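You operate a simulated robot arm through the tools that you are given. There is no shell and no other tool. Be economical: measure what you need, move in short steps, check, and stop when the job is done.

You are at the controls of a simulated robot arm. One attempt, no reset.

TASK
Take the orange box on the top of the wide white table and put it away on the top of the side table. Put the tall box labelled "95" from the top of the wide white table on top of the white carton there and the tall box that says "22" on the left end of the black machine table. Any order will do. Set down upright: orange box, tall box.

It is judged by the outcome, as a careful person would: the job done as asked, and still so three seconds after it is handed in. It fails if anything else is knocked over, pushed out of place, dropped, spilled or broken.

THE ROBOT
A 7-joint arm with a vacuum gripper on a trunk, on a base that drives. Base frame: it is fixed to the floor where the robot stands at the start and does not move with it; the origin is under the middle of the robot, x ahead of it, y to its left, z up; the surface under the hand at the start is at about z = 780. Units: mm, degrees, N and s.
With the tool pointing down near the work surface it reaches from about 100 to 600 mm from the robot's upright axis, wherever it stands. Its first joint turns from -69.0 to 172.0 degrees. Places, roughly: left end of the black machine table (20x54 cm) [100, -700, 780]; top of the side table [-4100, 1400, 800]. Payload 1.06 kg.
Tool frame: the origin (TCP) lies in the middle of the cups' lips, and z points out of the cups. The gripper has 1 cup of 24 mm across, covering 24 by 24 mm (tool x, y); the bellows give 8 mm. With the vacuum on, a cup seals on a smooth face that it is pressed against (1 to 4 N); it does not hold porous or soft things. The pull reaches 23 N.
Orientation is told as [roll, pitch, yaw] about the base's x, y, z axes, in that order, counted from this pose: with the cups facing straight down, the tool's x points along the base's -x, its y along +y and its z along -z.

THE INTERFACE
- The arm moves only by the tool play_rows. Its arguments are lists of equal length, an entry for each row: "offset": the shift along the base's x, y, z in units of 40 mm (1.0 is 40 mm), a list of three; "angular": the turn, a rotation vector about the base's x, y, z in units of 6 degrees (1.0 is 6 degrees), a list of three; "vac": the vacuum: 1 switches it on, 0 off. In form: {"offset": [[dx, dy, dz], ...], "angular": [[wx, wy, wz], ...], "vac": [vac, ...]}. A call has 1 to 8 rows; each row shifts and turns the commanded pose from where the row before left it. A call with a number of a shift or a turn outside -1 to 1 is refused whole. A row lasts 0.2 s, in which the tool goes at most 50 mm and 8.6 degrees; a call with a longer step from one row to the next is refused whole, and so is a gripper value outside its range. Where a pose cannot be reached the arm comes as near as it can. A force on the tool above 40 N (or 10 N above the force at the start of the call, whichever is more), or a blocked arm, ends the call early, and 0.2 s more pass. The pull builds up within a second once a cup has sealed. Time passes only in rows, and 0.2 s behind the last, so rows that do not move give it time. It gives the time, the measured TCP pose, the force on the tool (base axes) and the pull of the vacuum at its end, in the units of the frame above (readings bear some noise), with the torque about the TCP (base axes, N m) and any sound that the robot's microphone picked up.
- Cameras (640 x 400 px; columns grow to the right, rows downward): "scene" is now at [154.8, -39.3, 1250.3]; the picture's right is [-0.43, -0.90, 0.00], its down [-0.42, 0.20, -0.89] and it looks along [0.80, -0.38, -0.46] (base axes); focal length 214 px, centre (320, 200). "wrist" rides on the gripper at [78, 19, -96] in the tool frame; the picture's right is [-0.24, 0.97, 0.00], its down [-0.71, -0.17, -0.69] and it looks along [-0.67, -0.16, 0.73] (tool axes); focal length 243 px, centre (320, 200). There is no depth. A picture from a camera that has moved, and an enlarged one, comes with that camera's place and axes in the base frame and with its lens.
- grab_frame(camera): a new picture of that camera. No time passes.
- lift_body(by): slides the trunk up (or, below 0, down) by that many mm; the arm and the scene camera ride with it, the base frame stays. It gives what a move gives, with no picture.
- steer(legs): drives the robot by 1 to 6 legs, each [ahead, left, turn to the left] in mm, mm and degrees, along the robot's own axes; the way and the turn of a leg run together, so that a leg with both is an arc; at most 1500 mm and 180 degrees a leg. The arm and the cameras ride along, it lands a little off, and it stops where it bumps. It gives what a move gives.
- aim_head(pan, tilt): turns the head with the scene camera to pan (to the left, within 80 degrees either way) and tilt (down, from -29 to 69), counted from straight ahead of the robot. It gives what a move gives.
- enlarge(camera, box): a new picture of the part [left, top, right, bottom] of that camera's present view, enlarged. No time passes.
- finish_job(): hands the job in; it is judged then, once.

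Go step by step. Nothing tells you exact positions but the pictures and the camera data: compare them with the known pose of the tool, close in by small moves and look again before you grip or let go. The budget is 165 turns and 108 pictures, counting those below and the enlarged ones. Unless the task says otherwise, let go and move clear before handing in, and close with one line.

The tools are called after "Call:" as a command line: name --argument value ..., lists and objects as JSON in quotes. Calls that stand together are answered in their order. play_rows: Moves the arm, as the interface text tells. Its arguments: {"type":"object","properties":{"offset":{"type":"array"},"angular":{"type":"array"},"vac":{"type":"array"}},"required":["offset","angular","vac"]} The other tools are called the same way: lift_body (by) slides the trunk up or down; steer (legs) drives the base; aim_head (pan, tilt) turns the head that bears the scene camera; grab_frame (camera) takes a picture; enlarge (camera, box) takes an enlarged picture of a part of a camera's view; finish_job () hands the job in.

At the start:

```text
t: 0.0
eef_pos: [336.9, 18.3, 1202.2]
ee_rot: [0.0, 0.0, 0.1]
ft_force: [1.1, 0.4, 0.7]
ft_torque: [0.03, -0.01, -0.04]
pull: 0.1
trunk travel left (down, up): [-400.0, 92.0]
robot x, y, heading: [0.1, -1.7, -0.1]
head pan, tilt: [-25.6, 27.5]
```

scene: 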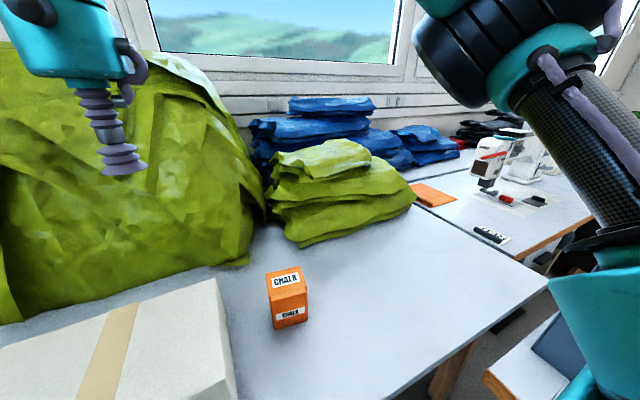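
wrist: 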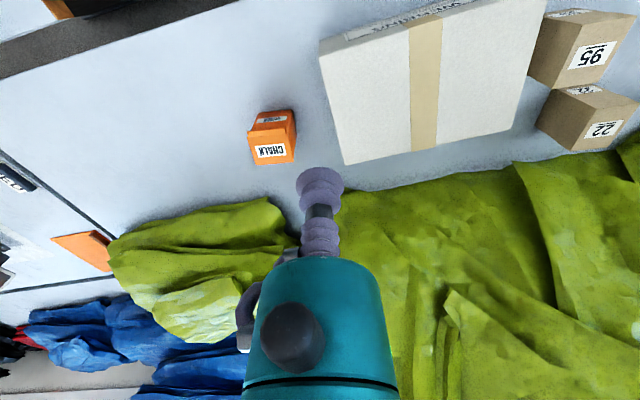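

I see the orange chalk box in front of the robot, the white carton to its left, and the "95" and "22" boxes beyond the carton. I'll look around first.

Call:
aim_head --pan 40 --tilt 40

Call:
grab_frame --camera "scene"

Call:
aim_head --pan -78 --tilt 30

Call:
grab_frame --camera "scene"

```text
t: 1.4
eef_pos: [337.5, 18.0, 1202.5]
ee_rot: [0.0, 0.0, 0.1]
ft_force: [0.1, 0.4, 0.0]
ft_torque: [0.0, 0.02, 0.02]
pull: 0.1
trunk travel left (down, up): [-400.0, 92.0]
robot x, y, heading: [-1.8, -1.4, -0.1]
head pan, tilt: [40.0, 40.0]
```

```text
105 pictures are left
camera scene: at [137.6, 54.8, 1230.9], right [0.64, -0.77, 0.0], down [-0.49, -0.41, -0.77], along [0.59, 0.49, -0.64], focal length 214 px, centre (320, 200)
```

scene: 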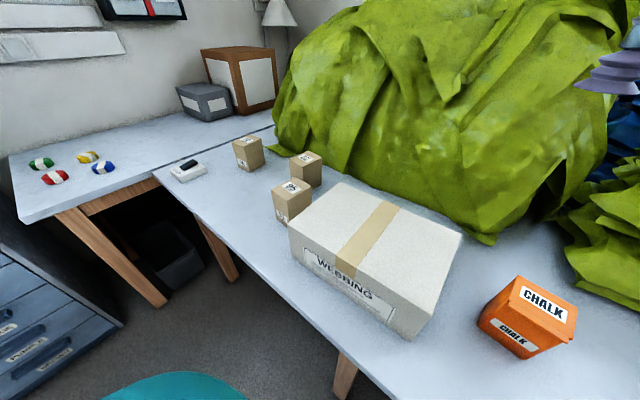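

```text
t: 3.3
eef_pos: [336.4, 18.3, 1202.8]
ee_rot: [0.0, 0.1, 0.0]
ft_force: [1.0, 0.4, 0.2]
ft_torque: [-0.02, 0.03, 0.02]
pull: 0.1
trunk travel left (down, up): [-400.0, 92.0]
robot x, y, heading: [0.4, -0.1, -0.1]
head pan, tilt: [-78.0, 30.0]
```

```text
104 pictures are left
camera scene: at [91.3, -88.3, 1246.2], right [-0.98, -0.21, 0.0], down [-0.1, 0.49, -0.87], along [0.18, -0.85, -0.5], focal length 214 px, centre (320, 200)
```

scene: 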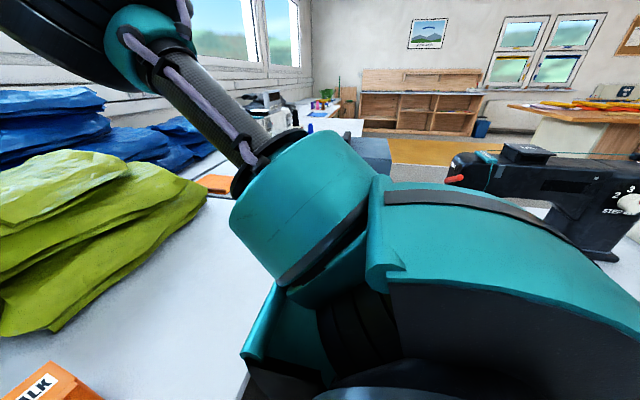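

There are three similar tall boxes: "95" at about (458, 422), "22" at about (610, 510), and a third one further left. I'll drive left to bring them within reach, then look more closely.

Call:
steer --legs '[[0, 330, 0]]'

Call:
aim_head --pan 25 --tilt 42

Call:
grab_frame --camera "scene"

Call:
grab_frame --camera "wrist"

```text
t: 6.8
eef_pos: [337.7, 347.4, 1202.9]
ee_rot: [0.0, 0.1, -0.4]
ft_force: [-0.2, -0.5, -0.4]
ft_torque: [-0.02, 0.02, 0.01]
pull: 0.0
trunk travel left (down, up): [-400.0, 92.0]
robot x, y, heading: [0.5, 330.9, -0.4]
head pan, tilt: [-78.0, 30.0]
```

```text
t: 8.6
eef_pos: [338.0, 346.8, 1202.9]
ee_rot: [0.0, 0.0, -0.5]
ft_force: [0.0, 0.1, 0.9]
ft_torque: [0.0, 0.01, 0.01]
pull: 0.1
trunk travel left (down, up): [-400.0, 92.0]
robot x, y, heading: [2.1, 331.4, -0.2]
head pan, tilt: [25.0, 42.0]
```

```text
103 pictures are left
camera scene: at [149.8, 365.0, 1227.9], right [0.41, -0.91, 0.0], down [-0.61, -0.28, -0.74], along [0.68, 0.31, -0.67], focal length 214 px, centre (320, 200)
```

scene: 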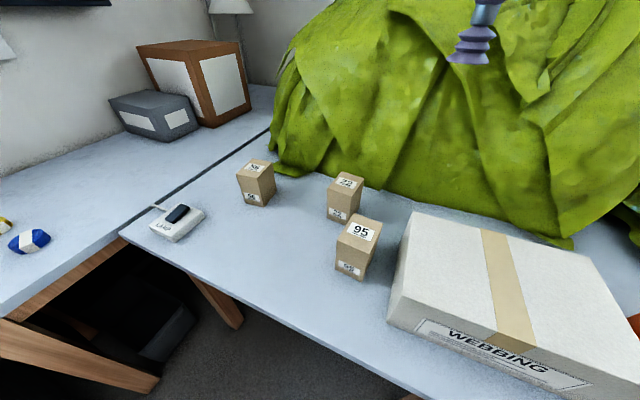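

```text
102 pictures are left
camera wrist: at [258.4, 365.8, 1297.0], right [0.24, 0.97, 0.0], down [0.71, -0.18, 0.69], along [0.66, -0.17, -0.73], focal length 243 px, centre (320, 200)
```

wrist: 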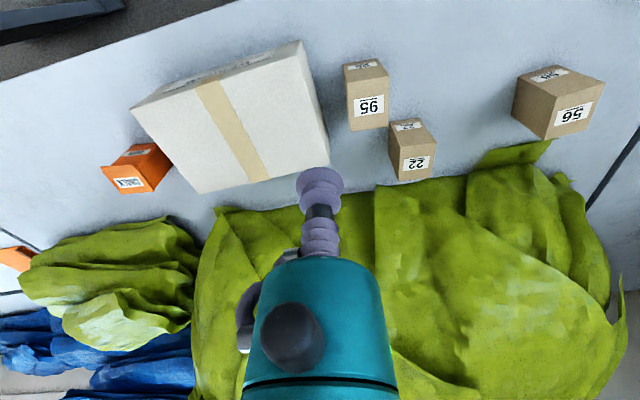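

The third box reads "56", so it stays where it is. I'll enlarge both views to locate the "95" and "22" boxes precisely.

Call:
enlarge --camera "scene" --box '[300, 150, 460, 290]'

Call:
enlarge --camera "wrist" --box '[290, 30, 470, 200]'

```text
2.86 times, centred on (380, 220) of scene
camera zoom: at [149.8, 365.0, 1227.9], right [0.41, -0.91, 0.0], down [-0.61, -0.28, -0.74], along [0.68, 0.31, -0.67], focal length 613 px, centre (149, 143)
```

zoom: 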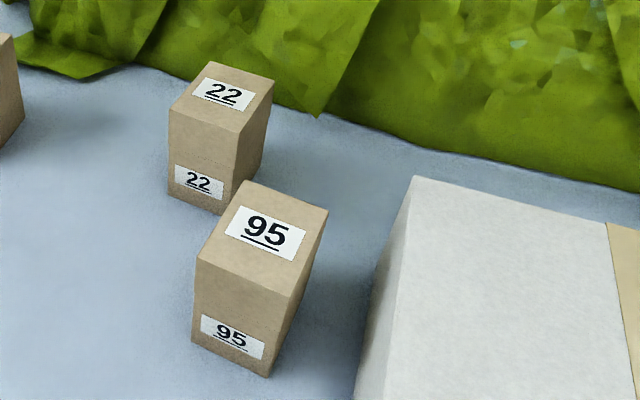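

```text
2.35 times, centred on (380, 115) of wrist
camera zoom: at [258.4, 365.8, 1297.0], right [0.24, 0.97, 0.0], down [0.71, -0.18, 0.69], along [0.66, -0.17, -0.73], focal length 571 px, centre (179, 400)
```

zoom: 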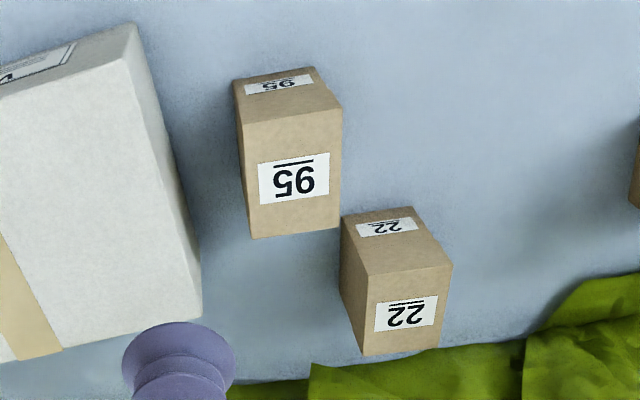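

The "95" box top is at about (427, 404, 902), the "22" top at about (562, 481, 903), and the carton top centre at about (440, 170, 894). I'll move above "95".

Call:
play_rows --offset '[[0.371, 0.238, -1], [0.371, 0.238, -1], [0.371, 0.238, -1], [0.371, 0.238, -1], [0.371, 0.238, -1], [0.371, 0.238, -1]]' --angular '[[0, 0, 0], [0, 0, 0], [0, 0, 0], [0, 0, 0], [0, 0, 0], [0, 0, 0]]' --vac '[0, 0, 0, 0, 0, 0]'

Call:
grab_frame --camera "wrist"

Call:
grab_frame --camera "scene"

```text
t: 10.0
eef_pos: [425.5, 403.4, 961.8]
ee_rot: [0.0, 0.0, -0.5]
ft_force: [-0.2, -0.2, 0.1]
ft_torque: [-0.01, -0.01, -0.01]
pull: 0.1
trunk travel left (down, up): [-400.0, 92.0]
robot x, y, heading: [3.7, 329.6, -0.8]
head pan, tilt: [25.0, 42.0]
```

```text
99 pictures are left
camera wrist: at [346.0, 423.3, 1056.2], right [0.24, 0.97, 0.0], down [0.71, -0.18, 0.69], along [0.67, -0.17, -0.73], focal length 243 px, centre (320, 200)
```

wrist: 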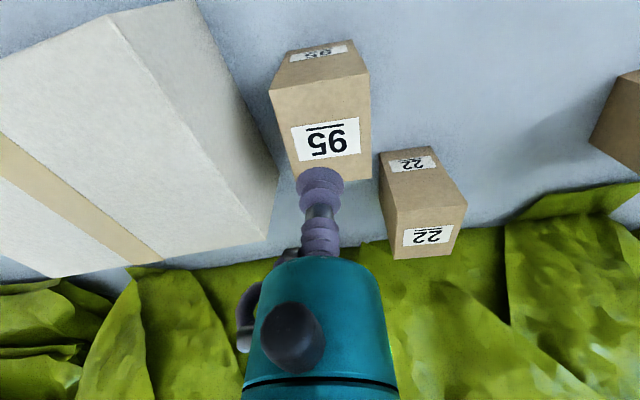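

```text
98 pictures are left
camera scene: at [150.0, 365.2, 1227.9], right [0.42, -0.91, 0.0], down [-0.61, -0.28, -0.74], along [0.68, 0.31, -0.67], focal length 214 px, centre (320, 200)
```

scene: 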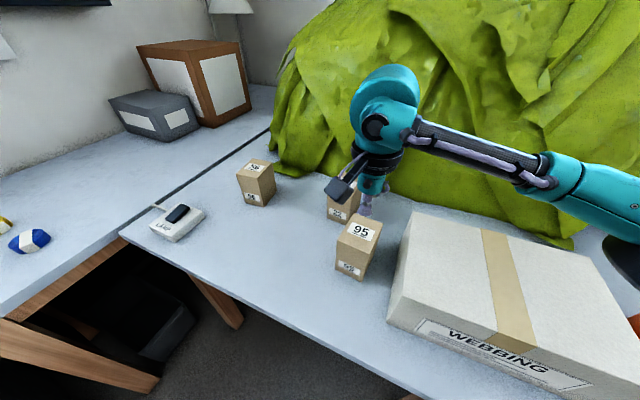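

The estimate holds, with the "95" top centre at about (425, 407). I'll descend with the vacuum on.

Call:
play_rows --offset '[[0, 0.08, -0.6], [0, 0, -0.6], [0, 0, -0.2], [0, 0, -0.1], [0, 0, 0], [0, 0, 0]]' --angular '[[0, 0, 0], [0, 0, 0], [0, 0, 0], [0, 0, 0], [0, 0, 0], [0, 0, 0]]' --vac '[1, 1, 1, 1, 1, 1]'

```text
t: 11.4
eef_pos: [426.8, 406.5, 902.5]
ee_rot: [0.0, -0.1, -0.4]
ft_force: [0.1, -0.5, -0.6]
ft_torque: [0.01, -0.01, -0.02]
pull: 0.1
trunk travel left (down, up): [-400.0, 92.0]
robot x, y, heading: [-0.2, 332.8, -0.9]
head pan, tilt: [25.0, 42.0]
```

Call:
play_rows --offset '[[0, 0, -0.1], [0, 0, -0.1], [0, 0, 0], [0, 0, 0]]' --angular '[[0, 0, 0], [0, 0, 0], [0, 0, 0], [0, 0, 0]]' --vac '[1, 1, 1, 1]'

Call:
grab_frame --camera "wrist"

```text
t: 12.4
eef_pos: [426.8, 406.6, 894.2]
ee_rot: [0.0, 0.0, -0.5]
ft_force: [-0.6, -0.1, -0.7]
ft_torque: [0.02, 0.0, 0.0]
pull: 0.0
trunk travel left (down, up): [-400.0, 92.0]
robot x, y, heading: [2.6, 327.7, -0.8]
head pan, tilt: [25.0, 42.0]
```

```text
97 pictures are left
camera wrist: at [347.2, 426.5, 988.7], right [0.24, 0.97, 0.0], down [0.71, -0.18, 0.69], along [0.66, -0.17, -0.73], focal length 243 px, centre (320, 200)
```

wrist: 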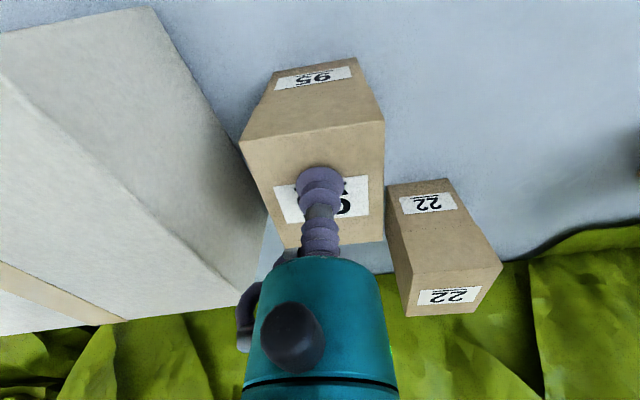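

There is no contact yet, so I'll continue down in small steps.

Call:
play_rows --offset '[[0, 0, -0.1], [0, 0, -0.1], [0, 0, 0], [0, 0, 0]]' --angular '[[0, 0, 0], [0, 0, 0], [0, 0, 0], [0, 0, 0]]' --vac '[1, 1, 1, 1]'

```text
t: 13.4
eef_pos: [426.9, 408.0, 887.4]
ee_rot: [0.0, 0.0, -0.5]
ft_force: [3.5, 1.4, 18.0]
ft_torque: [0.02, 0.05, 0.02]
pull: 23.1
trunk travel left (down, up): [-400.0, 92.0]
robot x, y, heading: [3.4, 326.7, -0.2]
head pan, tilt: [25.0, 42.0]
```

It has sealed with a pull of 23 N. I'll lift and check the weight.

Call:
play_rows --offset '[[0, 0, 0.2], [0, 0, 0.5], [0, 0, 0.8], [0, 0, 0.8], [0, 0, 0.8], [0, 0, 0.8], [0, 0, 0]]' --angular '[[0, 0, 0], [0, 0, 0], [0, 0, 0], [0, 0, 0], [0, 0, 0], [0, 0, 0], [0, 0, 0]]' --vac '[1, 1, 1, 1, 1, 1, 1]'

Call:
grab_frame --camera "scene"

Call:
grab_frame --camera "wrist"

```text
t: 15.0
eef_pos: [425.6, 406.2, 1042.5]
ee_rot: [0.0, 0.0, -0.5]
ft_force: [0.0, -0.1, -2.4]
ft_torque: [0.04, 0.04, 0.03]
pull: 23.1
trunk travel left (down, up): [-400.0, 92.0]
robot x, y, heading: [0.7, 331.1, -0.6]
head pan, tilt: [25.0, 42.0]
```

```text
96 pictures are left
camera scene: at [149.9, 365.1, 1227.9], right [0.42, -0.91, 0.0], down [-0.61, -0.28, -0.74], along [0.68, 0.31, -0.67], focal length 214 px, centre (320, 200)
```

scene: 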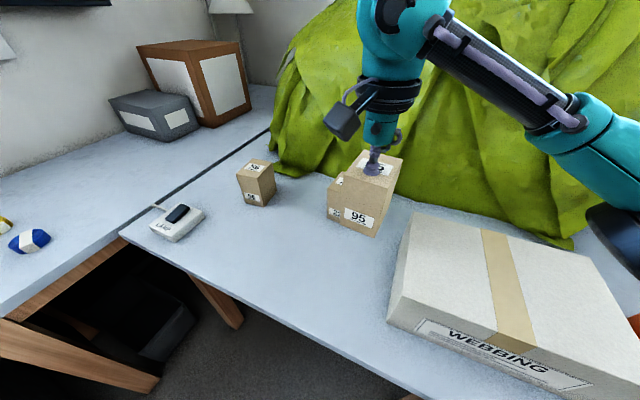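

```text
95 pictures are left
camera wrist: at [346.0, 425.1, 1137.7], right [0.24, 0.97, 0.0], down [0.71, -0.18, 0.68], along [0.66, -0.17, -0.73], focal length 243 px, centre (320, 200)
```

wrist: 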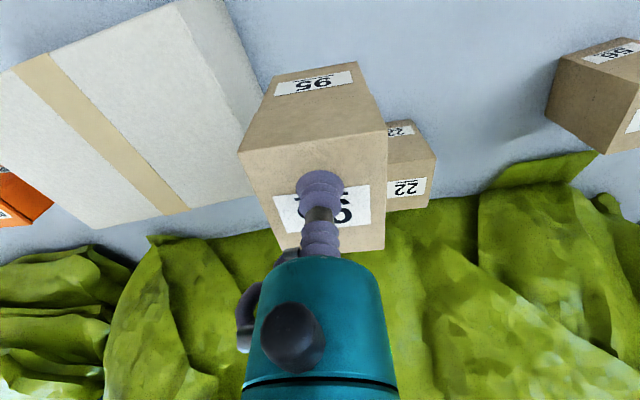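

It's held firmly and weighs about 0.25 kg. I'll move over the middle of the carton.

Call:
play_rows --offset '[[0.06, -0.5, 0], [0.06, -0.9, 0], [0.06, -0.9, 0], [0.06, -0.9, 0], [0.06, -0.9, 0], [0.06, -0.8, 0], [0, -0.5, 0], [0, 0, 0]]' --angular '[[0, 0, 0], [0, 0, 0], [0, 0, 0], [0, 0, 0], [0, 0, 0], [0, 0, 0], [0, 0, 0], [0, 0, 0]]' --vac '[1, 1, 1, 1, 1, 1, 1, 1]'

Call:
aim_head --pan -5 --tilt 42

Call:
grab_frame --camera "scene"

Call:
grab_frame --camera "wrist"

```text
t: 16.8
eef_pos: [441.4, 190.3, 1042.7]
ee_rot: [0.0, 0.0, -0.5]
ft_force: [0.1, -0.5, -1.9]
ft_torque: [-0.04, 0.02, -0.04]
pull: 22.3
trunk travel left (down, up): [-400.0, 92.0]
robot x, y, heading: [-2.2, 333.6, -0.5]
head pan, tilt: [25.0, 42.0]
```

```text
t: 17.8
eef_pos: [440.7, 189.9, 1041.8]
ee_rot: [0.0, 0.1, -0.5]
ft_force: [0.7, -0.2, -1.6]
ft_torque: [0.01, 0.03, 0.01]
pull: 22.5
trunk travel left (down, up): [-400.0, 92.0]
robot x, y, heading: [6.3, 329.8, -0.7]
head pan, tilt: [-5.0, 42.0]
```

```text
94 pictures are left
camera scene: at [157.0, 322.4, 1227.9], right [-0.09, -1.0, 0.0], down [-0.67, 0.06, -0.74], along [0.74, -0.07, -0.67], focal length 214 px, centre (320, 200)
```

scene: 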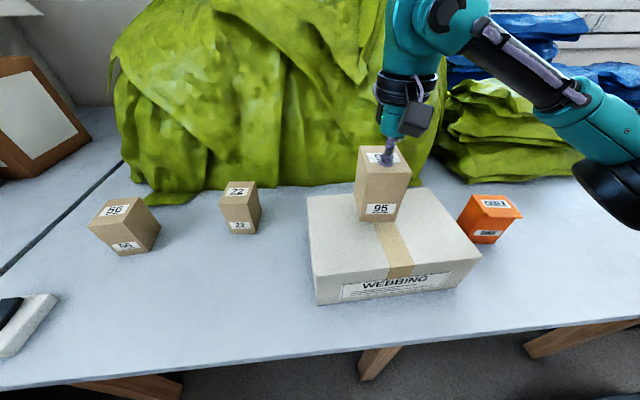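

```text
93 pictures are left
camera wrist: at [361.1, 209.5, 1136.5], right [0.24, 0.97, 0.0], down [0.71, -0.18, 0.69], along [0.66, -0.17, -0.73], focal length 243 px, centre (320, 200)
```

wrist: 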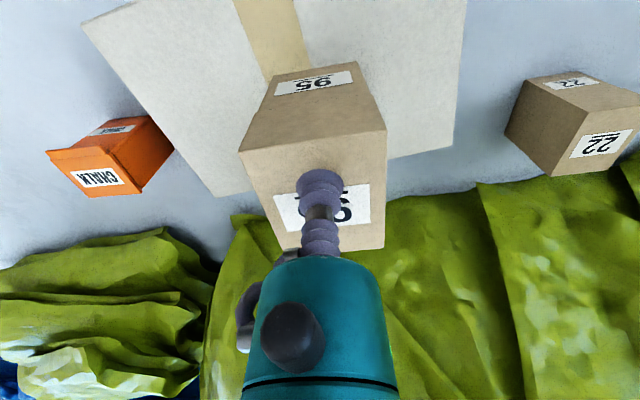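

It's over the carton top, clear of the edges. I'll lower it until it touches.

Call:
play_rows --offset '[[0, -0.2, -0.3], [0, -0.2, -0.3], [0, 0, -0.15], [0, 0, 0], [0, 0, 0]]' --angular '[[0, 0, 0], [0, 0, 0], [0, 0, 0], [0, 0, 0], [0, 0, 0]]' --vac '[1, 1, 1, 1, 1]'

Call:
enlarge --camera "scene" --box '[290, 120, 500, 310]'

```text
t: 19.0
eef_pos: [441.8, 174.2, 1010.8]
ee_rot: [0.0, -0.1, -0.5]
ft_force: [-0.2, 0.4, -1.7]
ft_torque: [0.05, 0.04, 0.01]
pull: 23.5
trunk travel left (down, up): [-400.0, 92.0]
robot x, y, heading: [-0.3, 330.6, -0.4]
head pan, tilt: [-5.0, 42.0]
```

```text
2.11 times, centred on (395, 215) of scene
camera zoom: at [157.0, 322.3, 1227.9], right [-0.1, -1.0, 0.0], down [-0.67, 0.06, -0.74], along [0.74, -0.07, -0.67], focal length 452 px, centre (162, 168)
```

zoom: 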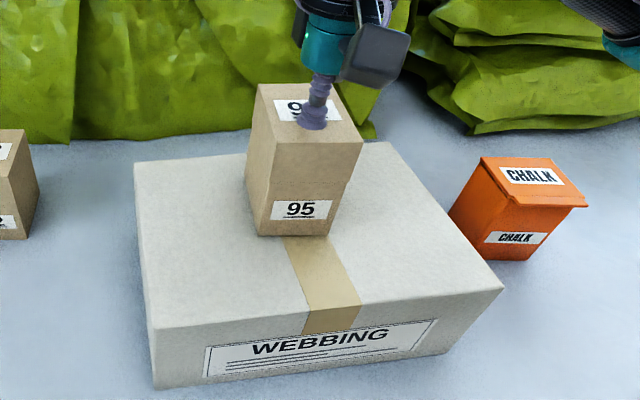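

Call:
play_rows --offset '[[0, 0, -0.1], [0, 0, -0.1], [0, 0, -0.1], [0, 0, 0]]' --angular '[[0, 0, 0], [0, 0, 0], [0, 0, 0], [0, 0, 0]]' --vac '[1, 1, 1, 1]'

```text
t: 20.0
eef_pos: [441.6, 174.5, 1000.9]
ee_rot: [0.0, -0.1, -0.5]
ft_force: [4.7, -2.1, 22.4]
ft_torque: [-0.01, 0.08, -0.03]
pull: 22.9
trunk travel left (down, up): [-400.0, 92.0]
robot x, y, heading: [-0.0, 331.3, -0.7]
head pan, tilt: [-5.0, 42.0]
```

It's on the carton. I'll ease off, release, and rise.

Call:
play_rows --offset '[[0, 0, 0.06], [0, 0, 0], [0, 0, 0], [0, 0, 0], [0, 0, 0.2], [0, 0, 0.5], [0, 0, 0.8], [0, 0, 0.8]]' --angular '[[0, 0, 0], [0, 0, 0], [0, 0, 0], [0, 0, 0], [0, 0, 0], [0, 0, 0], [0, 0, 0], [0, 0, 0]]' --vac '[0, 0, 0, 0, 0, 0, 0, 0]'

Call:
grab_frame --camera "scene"

```text
t: 21.8
eef_pos: [442.8, 174.0, 1094.6]
ee_rot: [0.1, 0.0, -0.5]
ft_force: [-0.1, -0.1, 0.4]
ft_torque: [0.02, 0.03, 0.0]
pull: 0.0
trunk travel left (down, up): [-400.0, 92.0]
robot x, y, heading: [2.2, 330.8, -0.5]
head pan, tilt: [-5.0, 42.0]
```

```text
91 pictures are left
camera scene: at [156.8, 322.5, 1228.0], right [-0.1, -1.0, 0.0], down [-0.67, 0.06, -0.74], along [0.74, -0.07, -0.67], focal length 214 px, centre (320, 200)
```

scene: 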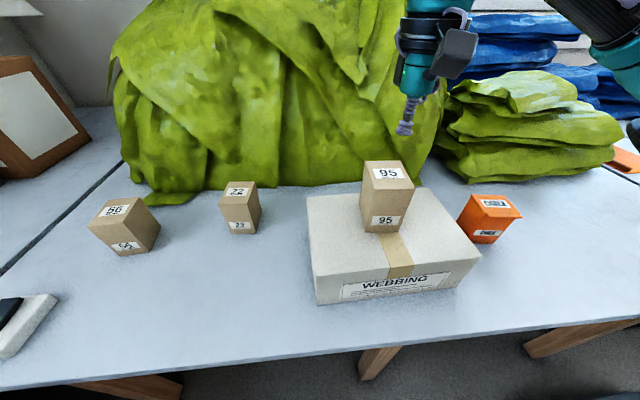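

"95" is standing on the carton. Next is "22": I'll drive left a little for reach and move above it.

Call:
steer --legs '[[0, 150, 0]]'

Call:
aim_head --pan 5 --tilt 40

Call:
enlarge --camera "scene" --box '[240, 110, 440, 235]'

Call:
enlarge --camera "wrist" --box '[400, 0, 640, 150]'

```text
t: 23.7
eef_pos: [443.4, 324.8, 1093.1]
ee_rot: [0.0, -0.1, -0.4]
ft_force: [-1.0, 0.4, 0.3]
ft_torque: [-0.01, 0.01, 0.0]
pull: 0.1
trunk travel left (down, up): [-400.0, 92.0]
robot x, y, heading: [1.4, 483.3, -0.5]
head pan, tilt: [-5.0, 42.0]
```

```text
t: 24.4
eef_pos: [442.3, 323.6, 1092.9]
ee_rot: [-0.1, 0.0, -0.4]
ft_force: [-0.5, 0.7, -0.3]
ft_torque: [0.02, 0.0, 0.05]
pull: 0.1
trunk travel left (down, up): [-400.0, 92.0]
robot x, y, heading: [3.2, 482.0, -0.6]
head pan, tilt: [5.0, 40.0]
```

```text
3.20 times, centred on (340, 172) of scene
camera zoom: at [159.5, 487.5, 1230.9], right [0.08, -1.0, 0.0], down [-0.64, -0.05, -0.77], along [0.76, 0.06, -0.64], focal length 686 px, centre (256, 288)
```

zoom: 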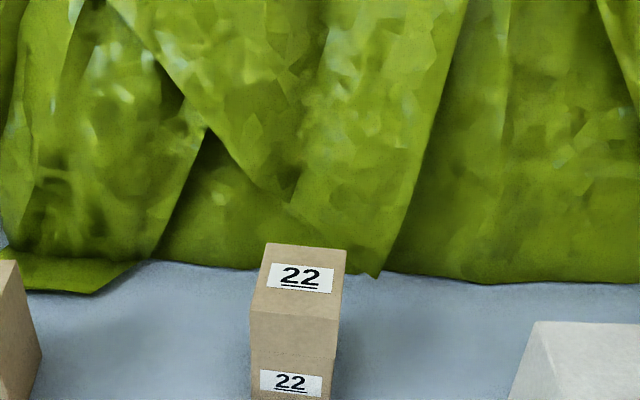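

```text
2.67 times, centred on (520, 75) of wrist
camera zoom: at [363.5, 343.7, 1188.1], right [0.24, 0.97, 0.0], down [0.71, -0.18, 0.69], along [0.66, -0.17, -0.73], focal length 647 px, centre (-213, 533)
```

zoom: 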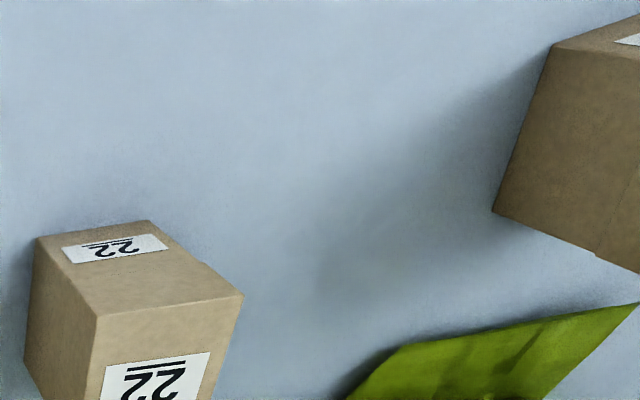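

"22" is at about (575, 485), and the cloth behind it is clear. I'll move above it.

Call:
play_rows --offset '[[0.533, 0.671, -0.596], [0.533, 0.671, -0.596], [0.533, 0.671, -0.596], [0.533, 0.671, -0.596], [0.533, 0.671, -0.596], [0.533, 0.671, -0.596], [0, 0, 0]]' --angular '[[0, 0, 0], [0, 0, 0], [0, 0, 0], [0, 0, 0], [0, 0, 0], [0, 0, 0], [0, 0, 0]]' --vac '[0, 0, 0, 0, 0, 0, 0]'

Call:
grab_frame --camera "scene"

Call:
grab_frame --camera "wrist"

```text
t: 26.0
eef_pos: [570.2, 485.9, 951.7]
ee_rot: [-0.1, -0.1, -0.4]
ft_force: [0.7, -0.4, 0.1]
ft_torque: [-0.02, 0.01, 0.03]
pull: 0.1
trunk travel left (down, up): [-400.0, 92.0]
robot x, y, heading: [4.5, 482.1, -0.3]
head pan, tilt: [5.0, 40.0]
```

```text
88 pictures are left
camera scene: at [159.5, 487.4, 1230.9], right [0.08, -1.0, 0.0], down [-0.64, -0.05, -0.77], along [0.76, 0.06, -0.64], focal length 214 px, centre (320, 200)
```

scene: 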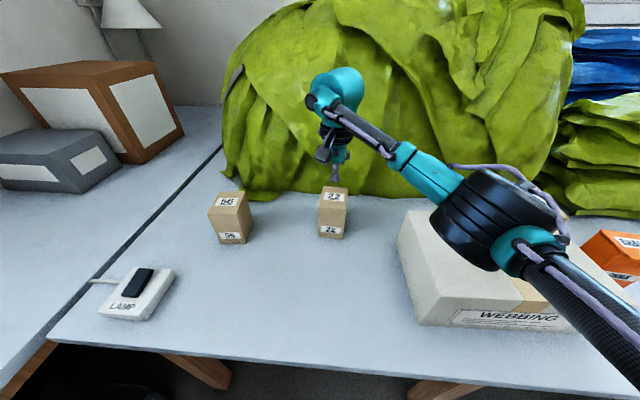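

```text
87 pictures are left
camera wrist: at [490.3, 505.0, 1046.5], right [0.24, 0.97, 0.0], down [0.71, -0.18, 0.69], along [0.66, -0.17, -0.73], focal length 243 px, centre (320, 200)
```

wrist: 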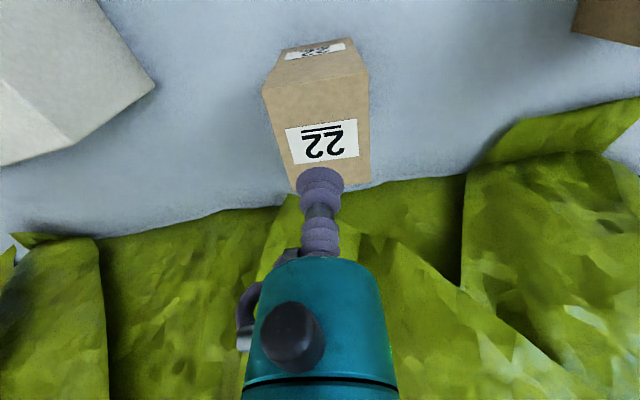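

I'm aligned above "22", and the elbow looks clear of the "95" box. I'll descend with the vacuum on.

Call:
play_rows --offset '[[0, 0, -0.5], [0, 0, -0.5], [0, 0, -0.2], [0, 0, -0.2], [0, 0, -0.1], [0, 0, 0], [0, 0, 0]]' --angular '[[0, 0, 0], [0, 0, 0], [0, 0, 0], [0, 0, 0], [0, 0, 0], [0, 0, 0], [0, 0, 0]]' --vac '[1, 1, 1, 1, 1, 1, 1]'

Call:
grab_frame --camera "scene"

```text
t: 27.6
eef_pos: [570.0, 484.6, 890.1]
ee_rot: [0.0, -0.1, -0.4]
ft_force: [-1.2, -0.6, 4.2]
ft_torque: [0.01, 0.04, 0.06]
pull: 22.8
trunk travel left (down, up): [-400.0, 92.0]
robot x, y, heading: [0.3, 480.3, -0.4]
head pan, tilt: [5.0, 40.0]
```

```text
86 pictures are left
camera scene: at [159.1, 487.6, 1231.0], right [0.08, -1.0, 0.0], down [-0.64, -0.05, -0.77], along [0.76, 0.06, -0.64], focal length 214 px, centre (320, 200)
```

scene: 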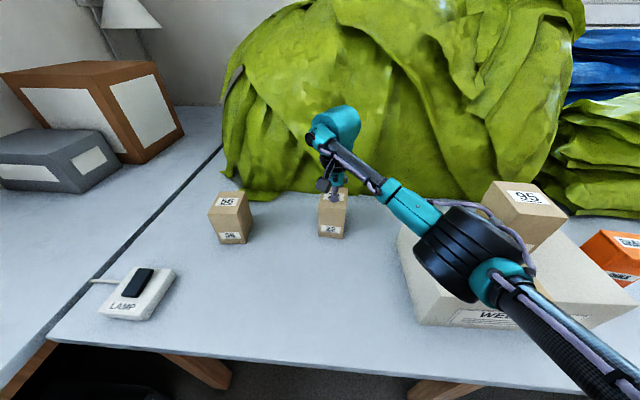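

It has sealed on "22", and "95" is still upright. I'll lift straight up, then pull in toward the robot.

Call:
play_rows --offset '[[0, 0, 0.2], [0, 0, 0.5], [0, 0, 0.9], [0, 0, 0.9], [0, 0, 0.9], [0, 0, 0.9], [0, 0, 0.9], [0, 0, 0.6]]' --angular '[[0, 0, 0], [0, 0, 0], [0, 0, 0], [0, 0, 0], [0, 0, 0], [0, 0, 0], [0, 0, 0], [0, 0, 0]]' --vac '[1, 1, 1, 1, 1, 1, 1, 1]'

Call:
play_rows --offset '[[-0.5, 0, 0.3], [-0.9, 0, 0.3], [-0.9, 0, 0.2], [-0.9, 0, 0], [-0.9, 0, 0], [-0.7, 0, 0], [-0.4, 0, 0], [0, 0, 0]]' --angular '[[0, 0, 0], [0, 0, 0], [0, 0, 0], [0, 0, 0], [0, 0, 0], [0, 0, 0], [0, 0, 0], [0, 0, 0]]' --vac '[1, 1, 1, 1, 1, 1, 1, 1]'

Call:
grab_frame --camera "scene"

```text
t: 29.4
eef_pos: [571.0, 485.7, 1122.9]
ee_rot: [-0.1, 0.0, -0.4]
ft_force: [-0.3, -0.4, -2.0]
ft_torque: [-0.01, 0.03, -0.03]
pull: 23.0
trunk travel left (down, up): [-400.0, 92.0]
robot x, y, heading: [1.5, 481.5, -0.5]
head pan, tilt: [5.0, 40.0]
```

```text
t: 31.2
eef_pos: [361.5, 483.9, 1155.5]
ee_rot: [0.0, 0.0, -0.5]
ft_force: [0.0, 0.0, -1.3]
ft_torque: [0.02, 0.03, 0.02]
pull: 23.0
trunk travel left (down, up): [-400.0, 92.0]
robot x, y, heading: [0.2, 482.2, -0.2]
head pan, tilt: [5.0, 40.0]
```

```text
85 pictures are left
camera scene: at [159.7, 487.6, 1230.9], right [0.08, -1.0, 0.0], down [-0.64, -0.05, -0.77], along [0.76, 0.06, -0.64], focal length 214 px, centre (320, 200)
```

scene: 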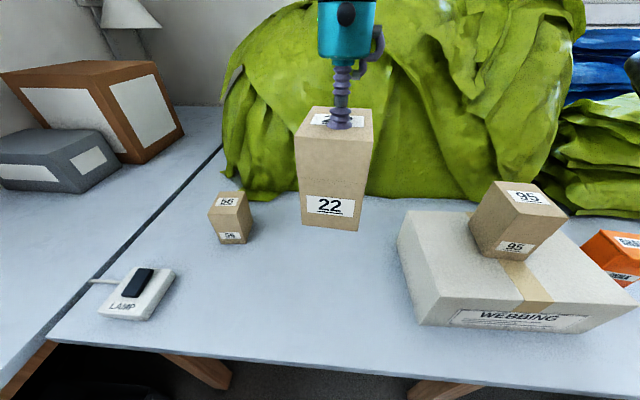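

"22" is held above everything. I'll drive back to the starting position and look toward the machine table.

Call:
steer --legs '[[0, -480, 0]]'

Call:
aim_head --pan -80 --tilt 20

Call:
grab_frame --camera "scene"

Call:
aim_head --pan 80 --tilt 30

Call:
grab_frame --camera "scene"

```text
t: 36.0
eef_pos: [360.2, 7.3, 1154.2]
ee_rot: [0.0, 0.0, -0.3]
ft_force: [0.1, 0.9, -1.6]
ft_torque: [-0.01, 0.03, -0.02]
pull: 22.7
trunk travel left (down, up): [-400.0, 92.0]
robot x, y, heading: [-3.1, 0.9, -0.2]
head pan, tilt: [5.0, 40.0]
```

```text
t: 37.6
eef_pos: [359.4, 6.9, 1155.8]
ee_rot: [-0.1, 0.1, -0.3]
ft_force: [0.5, 0.0, -2.3]
ft_torque: [0.03, 0.02, 0.01]
pull: 22.9
trunk travel left (down, up): [-400.0, 92.0]
robot x, y, heading: [-1.6, 1.1, -0.1]
head pan, tilt: [-80.0, 20.0]
```

```text
84 pictures are left
camera scene: at [88.0, -90.6, 1262.3], right [-0.99, -0.17, 0.0], down [-0.06, 0.34, -0.94], along [0.16, -0.93, -0.34], focal length 214 px, centre (320, 200)
```

scene: 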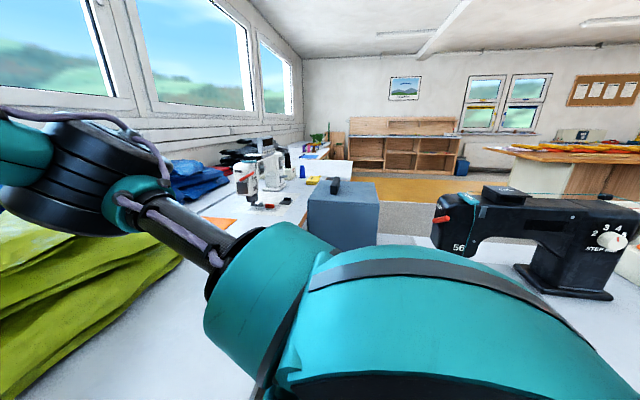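

```text
t: 40.0
eef_pos: [359.7, 5.4, 1156.4]
ee_rot: [-0.1, -0.1, -0.3]
ft_force: [-0.6, 0.0, -1.6]
ft_torque: [0.01, -0.03, 0.03]
pull: 22.6
trunk travel left (down, up): [-400.0, 92.0]
robot x, y, heading: [-1.0, -0.2, -0.2]
head pan, tilt: [80.0, 30.0]
```

```text
83 pictures are left
camera scene: at [88.3, 90.1, 1246.2], right [0.98, -0.18, 0.0], down [-0.09, -0.49, -0.87], along [0.15, 0.85, -0.5], focal length 214 px, centre (320, 200)
```

scene: 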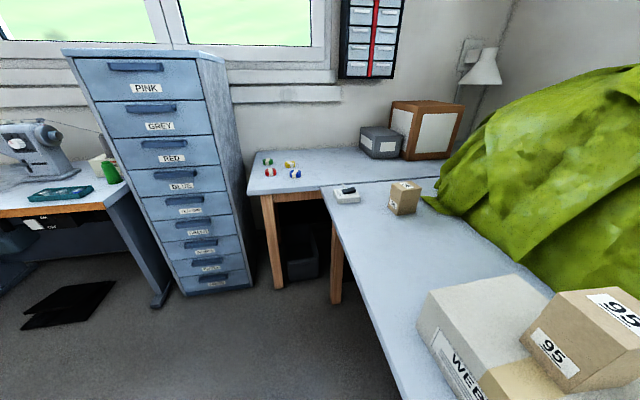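

The machine table is to the robot's right. I'll back off a bit and turn right to face it.

Call:
steer --legs '[[-120, 0, 0], [0, 0, -90]]'

Call:
aim_head --pan 10 --tilt 35

Call:
grab_frame --camera "scene"

```text
t: 45.1
eef_pos: [-118.6, -358.3, 1155.1]
ee_rot: [0.1, 0.0, -90.5]
ft_force: [1.2, 0.1, -2.3]
ft_torque: [0.04, 0.0, 0.0]
pull: 22.3
trunk travel left (down, up): [-400.0, 92.0]
robot x, y, heading: [-118.4, 6.4, -90.3]
head pan, tilt: [80.0, 30.0]
```

```text
t: 46.5
eef_pos: [-118.7, -358.5, 1156.1]
ee_rot: [0.0, -0.1, -90.5]
ft_force: [-0.1, -0.7, -1.9]
ft_torque: [-0.02, 0.03, 0.0]
pull: 23.2
trunk travel left (down, up): [-400.0, 92.0]
robot x, y, heading: [-122.2, 1.3, -90.4]
head pan, tilt: [10.0, 35.0]
```

```text
82 pictures are left
camera scene: at [-110.2, -158.9, 1238.4], right [-0.99, -0.17, 0.0], down [-0.09, 0.57, -0.82], along [0.14, -0.81, -0.57], focal length 214 px, centre (320, 200)
```

scene: 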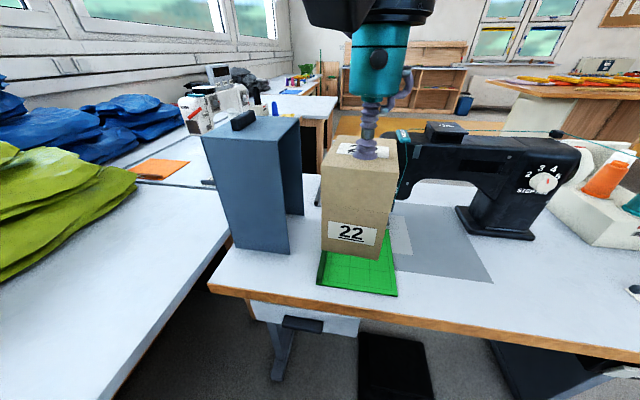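

A blue-grey cover stands on the left end of the table, with a free strip in front of it. I'll take more views to map it.

Call:
grab_frame --camera "wrist"

Call:
steer --legs '[[0, 180, 0]]'

Call:
aim_head --pan -15 --tilt 40

Call:
grab_frame --camera "scene"

Call:
grab_frame --camera "wrist"

```text
81 pictures are left
camera wrist: at [-100.9, -280.3, 1250.3], right [0.97, -0.24, 0.0], down [-0.18, -0.71, 0.69], along [-0.17, -0.66, -0.73], focal length 243 px, centre (320, 200)
```

wrist: 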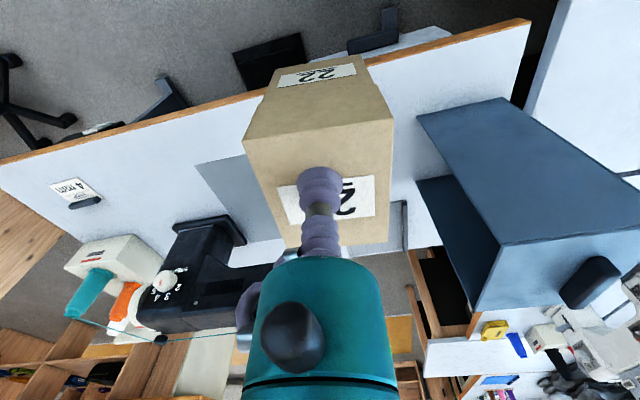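

```text
t: 48.8
eef_pos: [65.0, -359.2, 1156.8]
ee_rot: [0.0, 0.0, -90.4]
ft_force: [0.3, 0.0, -1.7]
ft_torque: [0.02, 0.04, -0.01]
pull: 23.1
trunk travel left (down, up): [-400.0, 92.0]
robot x, y, heading: [61.2, 4.3, -90.5]
head pan, tilt: [10.0, 35.0]
```

```text
t: 49.6
eef_pos: [64.7, -360.0, 1155.5]
ee_rot: [0.1, 0.1, -90.4]
ft_force: [0.4, 1.1, -1.4]
ft_torque: [0.02, 0.0, 0.0]
pull: 22.8
trunk travel left (down, up): [-400.0, 92.0]
robot x, y, heading: [61.3, 1.0, -90.4]
head pan, tilt: [-15.0, 40.0]
```

```text
80 pictures are left
camera scene: at [36.2, -155.4, 1230.9], right [-0.96, 0.26, 0.0], down [0.17, 0.62, -0.77], along [-0.2, -0.74, -0.64], focal length 214 px, centre (320, 200)
```

scene: 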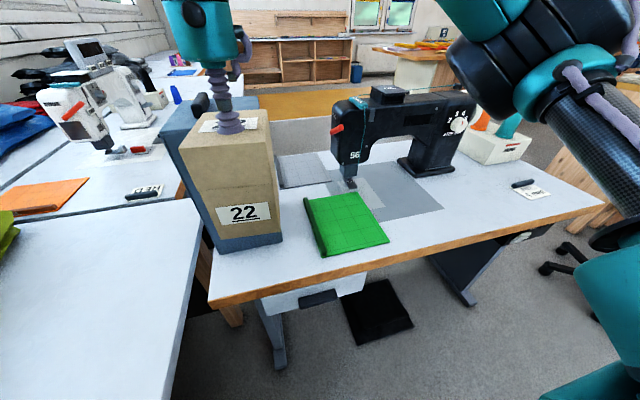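

```text
79 pictures are left
camera wrist: at [83.1, -281.6, 1250.3], right [0.97, -0.24, 0.0], down [-0.18, -0.71, 0.69], along [-0.17, -0.66, -0.73], focal length 243 px, centre (320, 200)
```

wrist: 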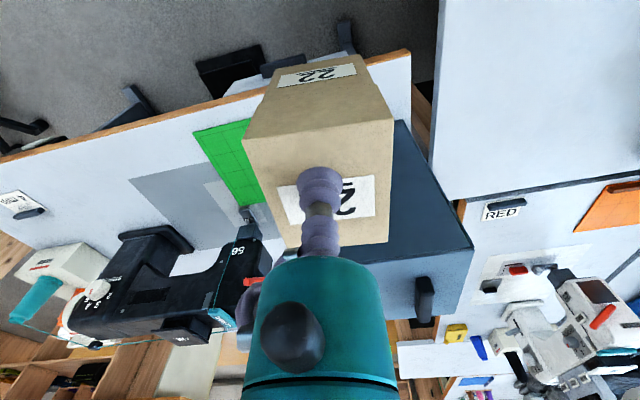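

The cover's front face is at y≈-531 and it reaches z≈1095. The table edge is at y≈-415, so the free strip is 115 mm deep. The box is about 65 x 83 mm, so I'll turn it about -85° to lay its short side across the strip.

Call:
play_rows --offset '[[0, 0, 0], [0, 0, 0], [0, 0, 0], [0, 0, 0], [0, 0, 0], [0, 0, 0], [0, 0, 0], [0, 0, 0]]' --angular '[[0, 0, -0.5], [0, 0, -1], [0, 0, -1], [0, 0, -1], [0, 0, -1], [0, 0, -1], [0, 0, -1], [0, 0, -1]]' --vac '[1, 1, 1, 1, 1, 1, 1, 1]'

Call:
play_rows --offset '[[0, 0, 0], [0, 0, 0], [0, 0, 0], [0, 0, 0], [0, 0, 0], [0, 0, 0], [0, 0, 0], [0, 0, 0]]' --angular '[[0, 0, -1], [0, 0, -1], [0, 0, -1], [0, 0, -1], [0, 0, -1], [0, 0, -1], [0, 0, -0.67], [0, 0, 0]]' --vac '[1, 1, 1, 1, 1, 1, 1, 1]'

Call:
aim_head --pan 5 --tilt 48

Call:
grab_frame --camera "scene"

Call:
grab_frame --camera "wrist"

```text
t: 51.4
eef_pos: [64.4, -357.7, 1154.9]
ee_rot: [-0.1, 0.1, -135.4]
ft_force: [0.2, -0.4, -1.1]
ft_torque: [0.04, 0.02, 0.0]
pull: 23.3
trunk travel left (down, up): [-400.0, 92.0]
robot x, y, heading: [61.5, 0.6, -90.2]
head pan, tilt: [-15.0, 40.0]
```

```text
t: 53.2
eef_pos: [65.0, -360.0, 1155.9]
ee_rot: [0.0, 0.0, -175.4]
ft_force: [0.3, 0.3, -2.9]
ft_torque: [0.0, -0.03, 0.01]
pull: 23.1
trunk travel left (down, up): [-400.0, 92.0]
robot x, y, heading: [60.3, 3.3, -90.4]
head pan, tilt: [-15.0, 40.0]
```

```text
t: 54.1
eef_pos: [64.7, -359.5, 1154.8]
ee_rot: [0.0, 0.0, -175.4]
ft_force: [0.9, -0.6, -2.0]
ft_torque: [0.0, -0.03, -0.01]
pull: 22.4
trunk travel left (down, up): [-400.0, 92.0]
robot x, y, heading: [58.7, 0.3, -90.4]
head pan, tilt: [5.0, 48.0]
```

```text
78 pictures are left
camera scene: at [65.0, -152.0, 1219.4], right [-1.0, -0.08, 0.0], down [-0.06, 0.74, -0.67], along [0.05, -0.67, -0.74], focal length 214 px, centre (320, 200)
```

scene: 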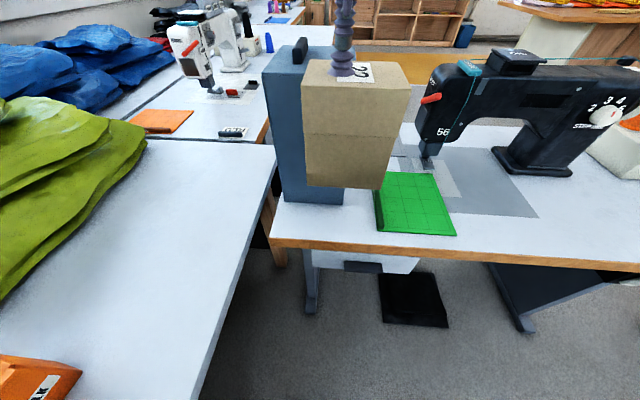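

```text
77 pictures are left
camera wrist: at [143.0, -372.4, 1250.3], right [-0.16, -0.99, 0.0], down [-0.72, 0.11, 0.69], along [-0.68, 0.11, -0.73], focal length 243 px, centre (320, 200)
```

wrist: 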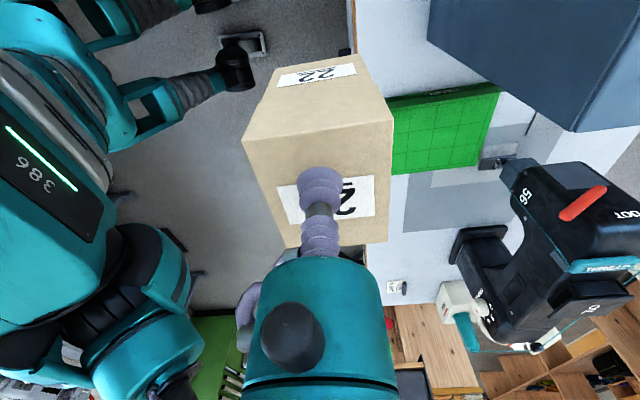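

The turn worked. Next I'll move over the strip, with the box centre aimed at about (106, -474).

Call:
play_rows --offset '[[0.25, -0.5, 0], [0.3, -0.6, 0], [0.3, -0.7, 0], [0.25, -0.6, 0], [0.13, -0.3, 0], [0, 0, 0]]' --angular '[[0, 0, 0], [0, 0, 0], [0, 0, 0], [0, 0, 0], [0, 0, 0], [0, 0, 0]]' --vac '[1, 1, 1, 1, 1, 1]'

Call:
grab_frame --camera "scene"

Call:
grab_frame --camera "wrist"

```text
t: 55.5
eef_pos: [113.4, -468.7, 1156.1]
ee_rot: [0.1, 0.0, -175.4]
ft_force: [-0.6, -0.6, -2.0]
ft_torque: [-0.02, -0.03, 0.01]
pull: 23.3
trunk travel left (down, up): [-400.0, 92.0]
robot x, y, heading: [62.2, 2.6, -90.4]
head pan, tilt: [5.0, 48.0]
```

```text
76 pictures are left
camera scene: at [65.0, -151.9, 1219.4], right [-1.0, -0.08, 0.0], down [-0.06, 0.74, -0.67], along [0.05, -0.67, -0.74], focal length 214 px, centre (320, 200)
```

scene: 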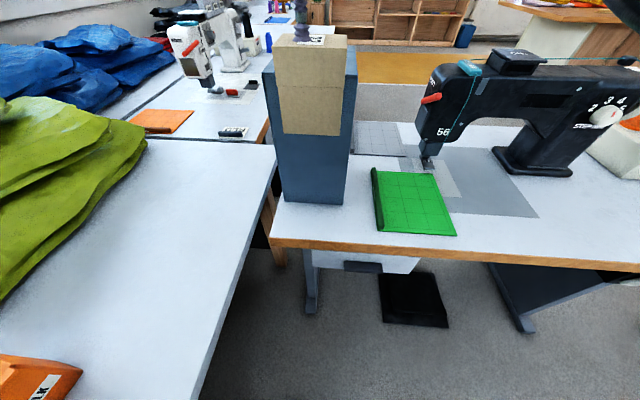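

```text
75 pictures are left
camera wrist: at [192.1, -481.6, 1250.7], right [-0.16, -0.99, 0.0], down [-0.72, 0.11, 0.69], along [-0.68, 0.11, -0.73], focal length 243 px, centre (320, 200)
```

wrist: 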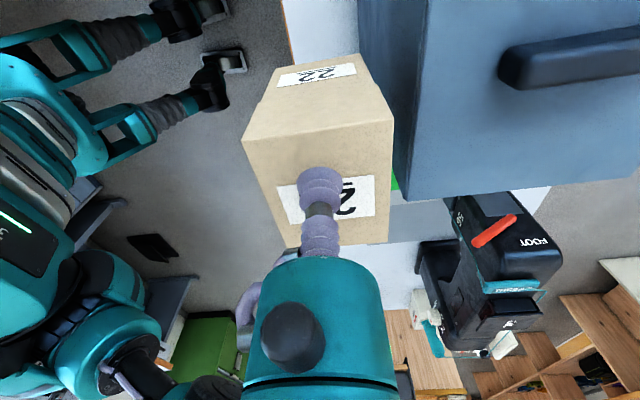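

The gap to the cover looks good. I'll descend partway and check.

Call:
play_rows --offset '[[0, 0, -0.4], [0, 0, -0.7], [0, 0, -0.7], [0, 0, -0.7], [0, 0, -0.5], [0, 0, 0]]' --angular '[[0, 0, 0], [0, 0, 0], [0, 0, 0], [0, 0, 0], [0, 0, 0], [0, 0, 0]]' --vac '[1, 1, 1, 1, 1, 1]'

Call:
grab_frame --camera "scene"

Call:
grab_frame --camera "wrist"

```text
t: 56.9
eef_pos: [115.5, -468.3, 1034.7]
ee_rot: [0.0, 0.0, -175.4]
ft_force: [-0.5, -0.6, -1.6]
ft_torque: [0.01, 0.0, 0.01]
pull: 22.7
trunk travel left (down, up): [-400.0, 92.0]
robot x, y, heading: [60.3, -0.6, -90.3]
head pan, tilt: [5.0, 48.0]
```

```text
74 pictures are left
camera scene: at [65.1, -151.9, 1219.4], right [-1.0, -0.08, 0.0], down [-0.06, 0.74, -0.67], along [0.05, -0.67, -0.74], focal length 214 px, centre (320, 200)
```

scene: 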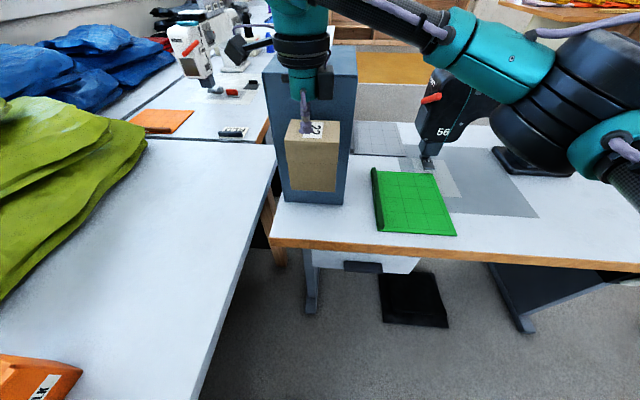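

```text
73 pictures are left
camera wrist: at [193.1, -481.5, 1129.8], right [-0.16, -0.99, 0.0], down [-0.72, 0.11, 0.69], along [-0.68, 0.11, -0.73], focal length 243 px, centre (320, 200)
```

wrist: 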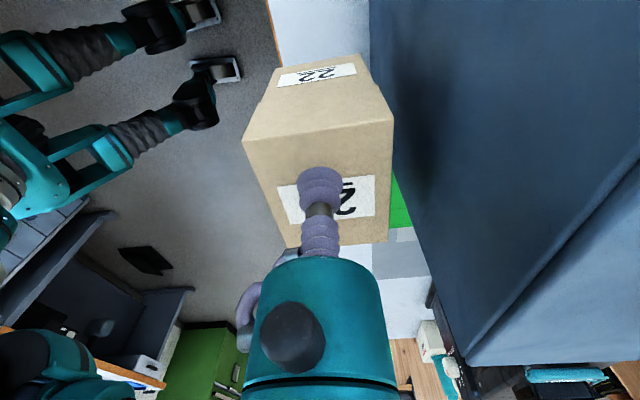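

Clear on both sides. I'll descend further, stopping just above the table.

Call:
play_rows --offset '[[0, 0, -0.4], [0, 0, -0.7], [0, 0, -0.7], [0, 0, -0.7], [0, 0, -0.5], [0, 0, -0.2], [0, 0, 0]]' --angular '[[0, 0, 0], [0, 0, 0], [0, 0, 0], [0, 0, 0], [0, 0, 0], [0, 0, 0], [0, 0, 0]]' --vac '[1, 1, 1, 1, 1, 1, 1]'

Call:
enlarge --camera "scene" --box '[240, 60, 440, 260]'

Call:
grab_frame --camera "wrist"

```text
t: 58.5
eef_pos: [115.7, -466.6, 908.5]
ee_rot: [0.1, 0.0, -175.4]
ft_force: [0.0, 0.7, -1.2]
ft_torque: [0.0, -0.06, -0.01]
pull: 23.2
trunk travel left (down, up): [-400.0, 92.0]
robot x, y, heading: [59.7, -0.2, -90.4]
head pan, tilt: [5.0, 48.0]
```

```text
2.00 times, centred on (340, 160) of scene
camera zoom: at [65.1, -152.0, 1219.4], right [-1.0, -0.08, 0.0], down [-0.06, 0.74, -0.67], along [0.05, -0.67, -0.74], focal length 429 px, centre (280, 280)
```

zoom: 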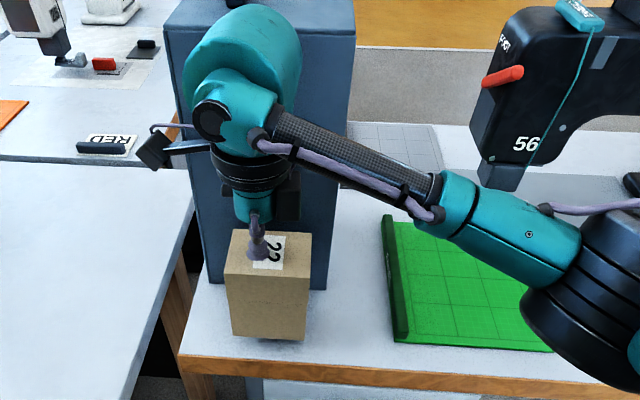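

```text
71 pictures are left
camera wrist: at [192.9, -479.7, 1003.4], right [-0.16, -0.99, 0.0], down [-0.72, 0.11, 0.69], along [-0.68, 0.11, -0.73], focal length 243 px, centre (320, 200)
```

wrist: 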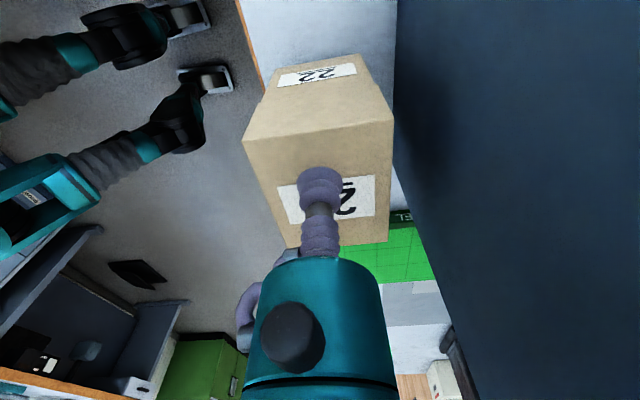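

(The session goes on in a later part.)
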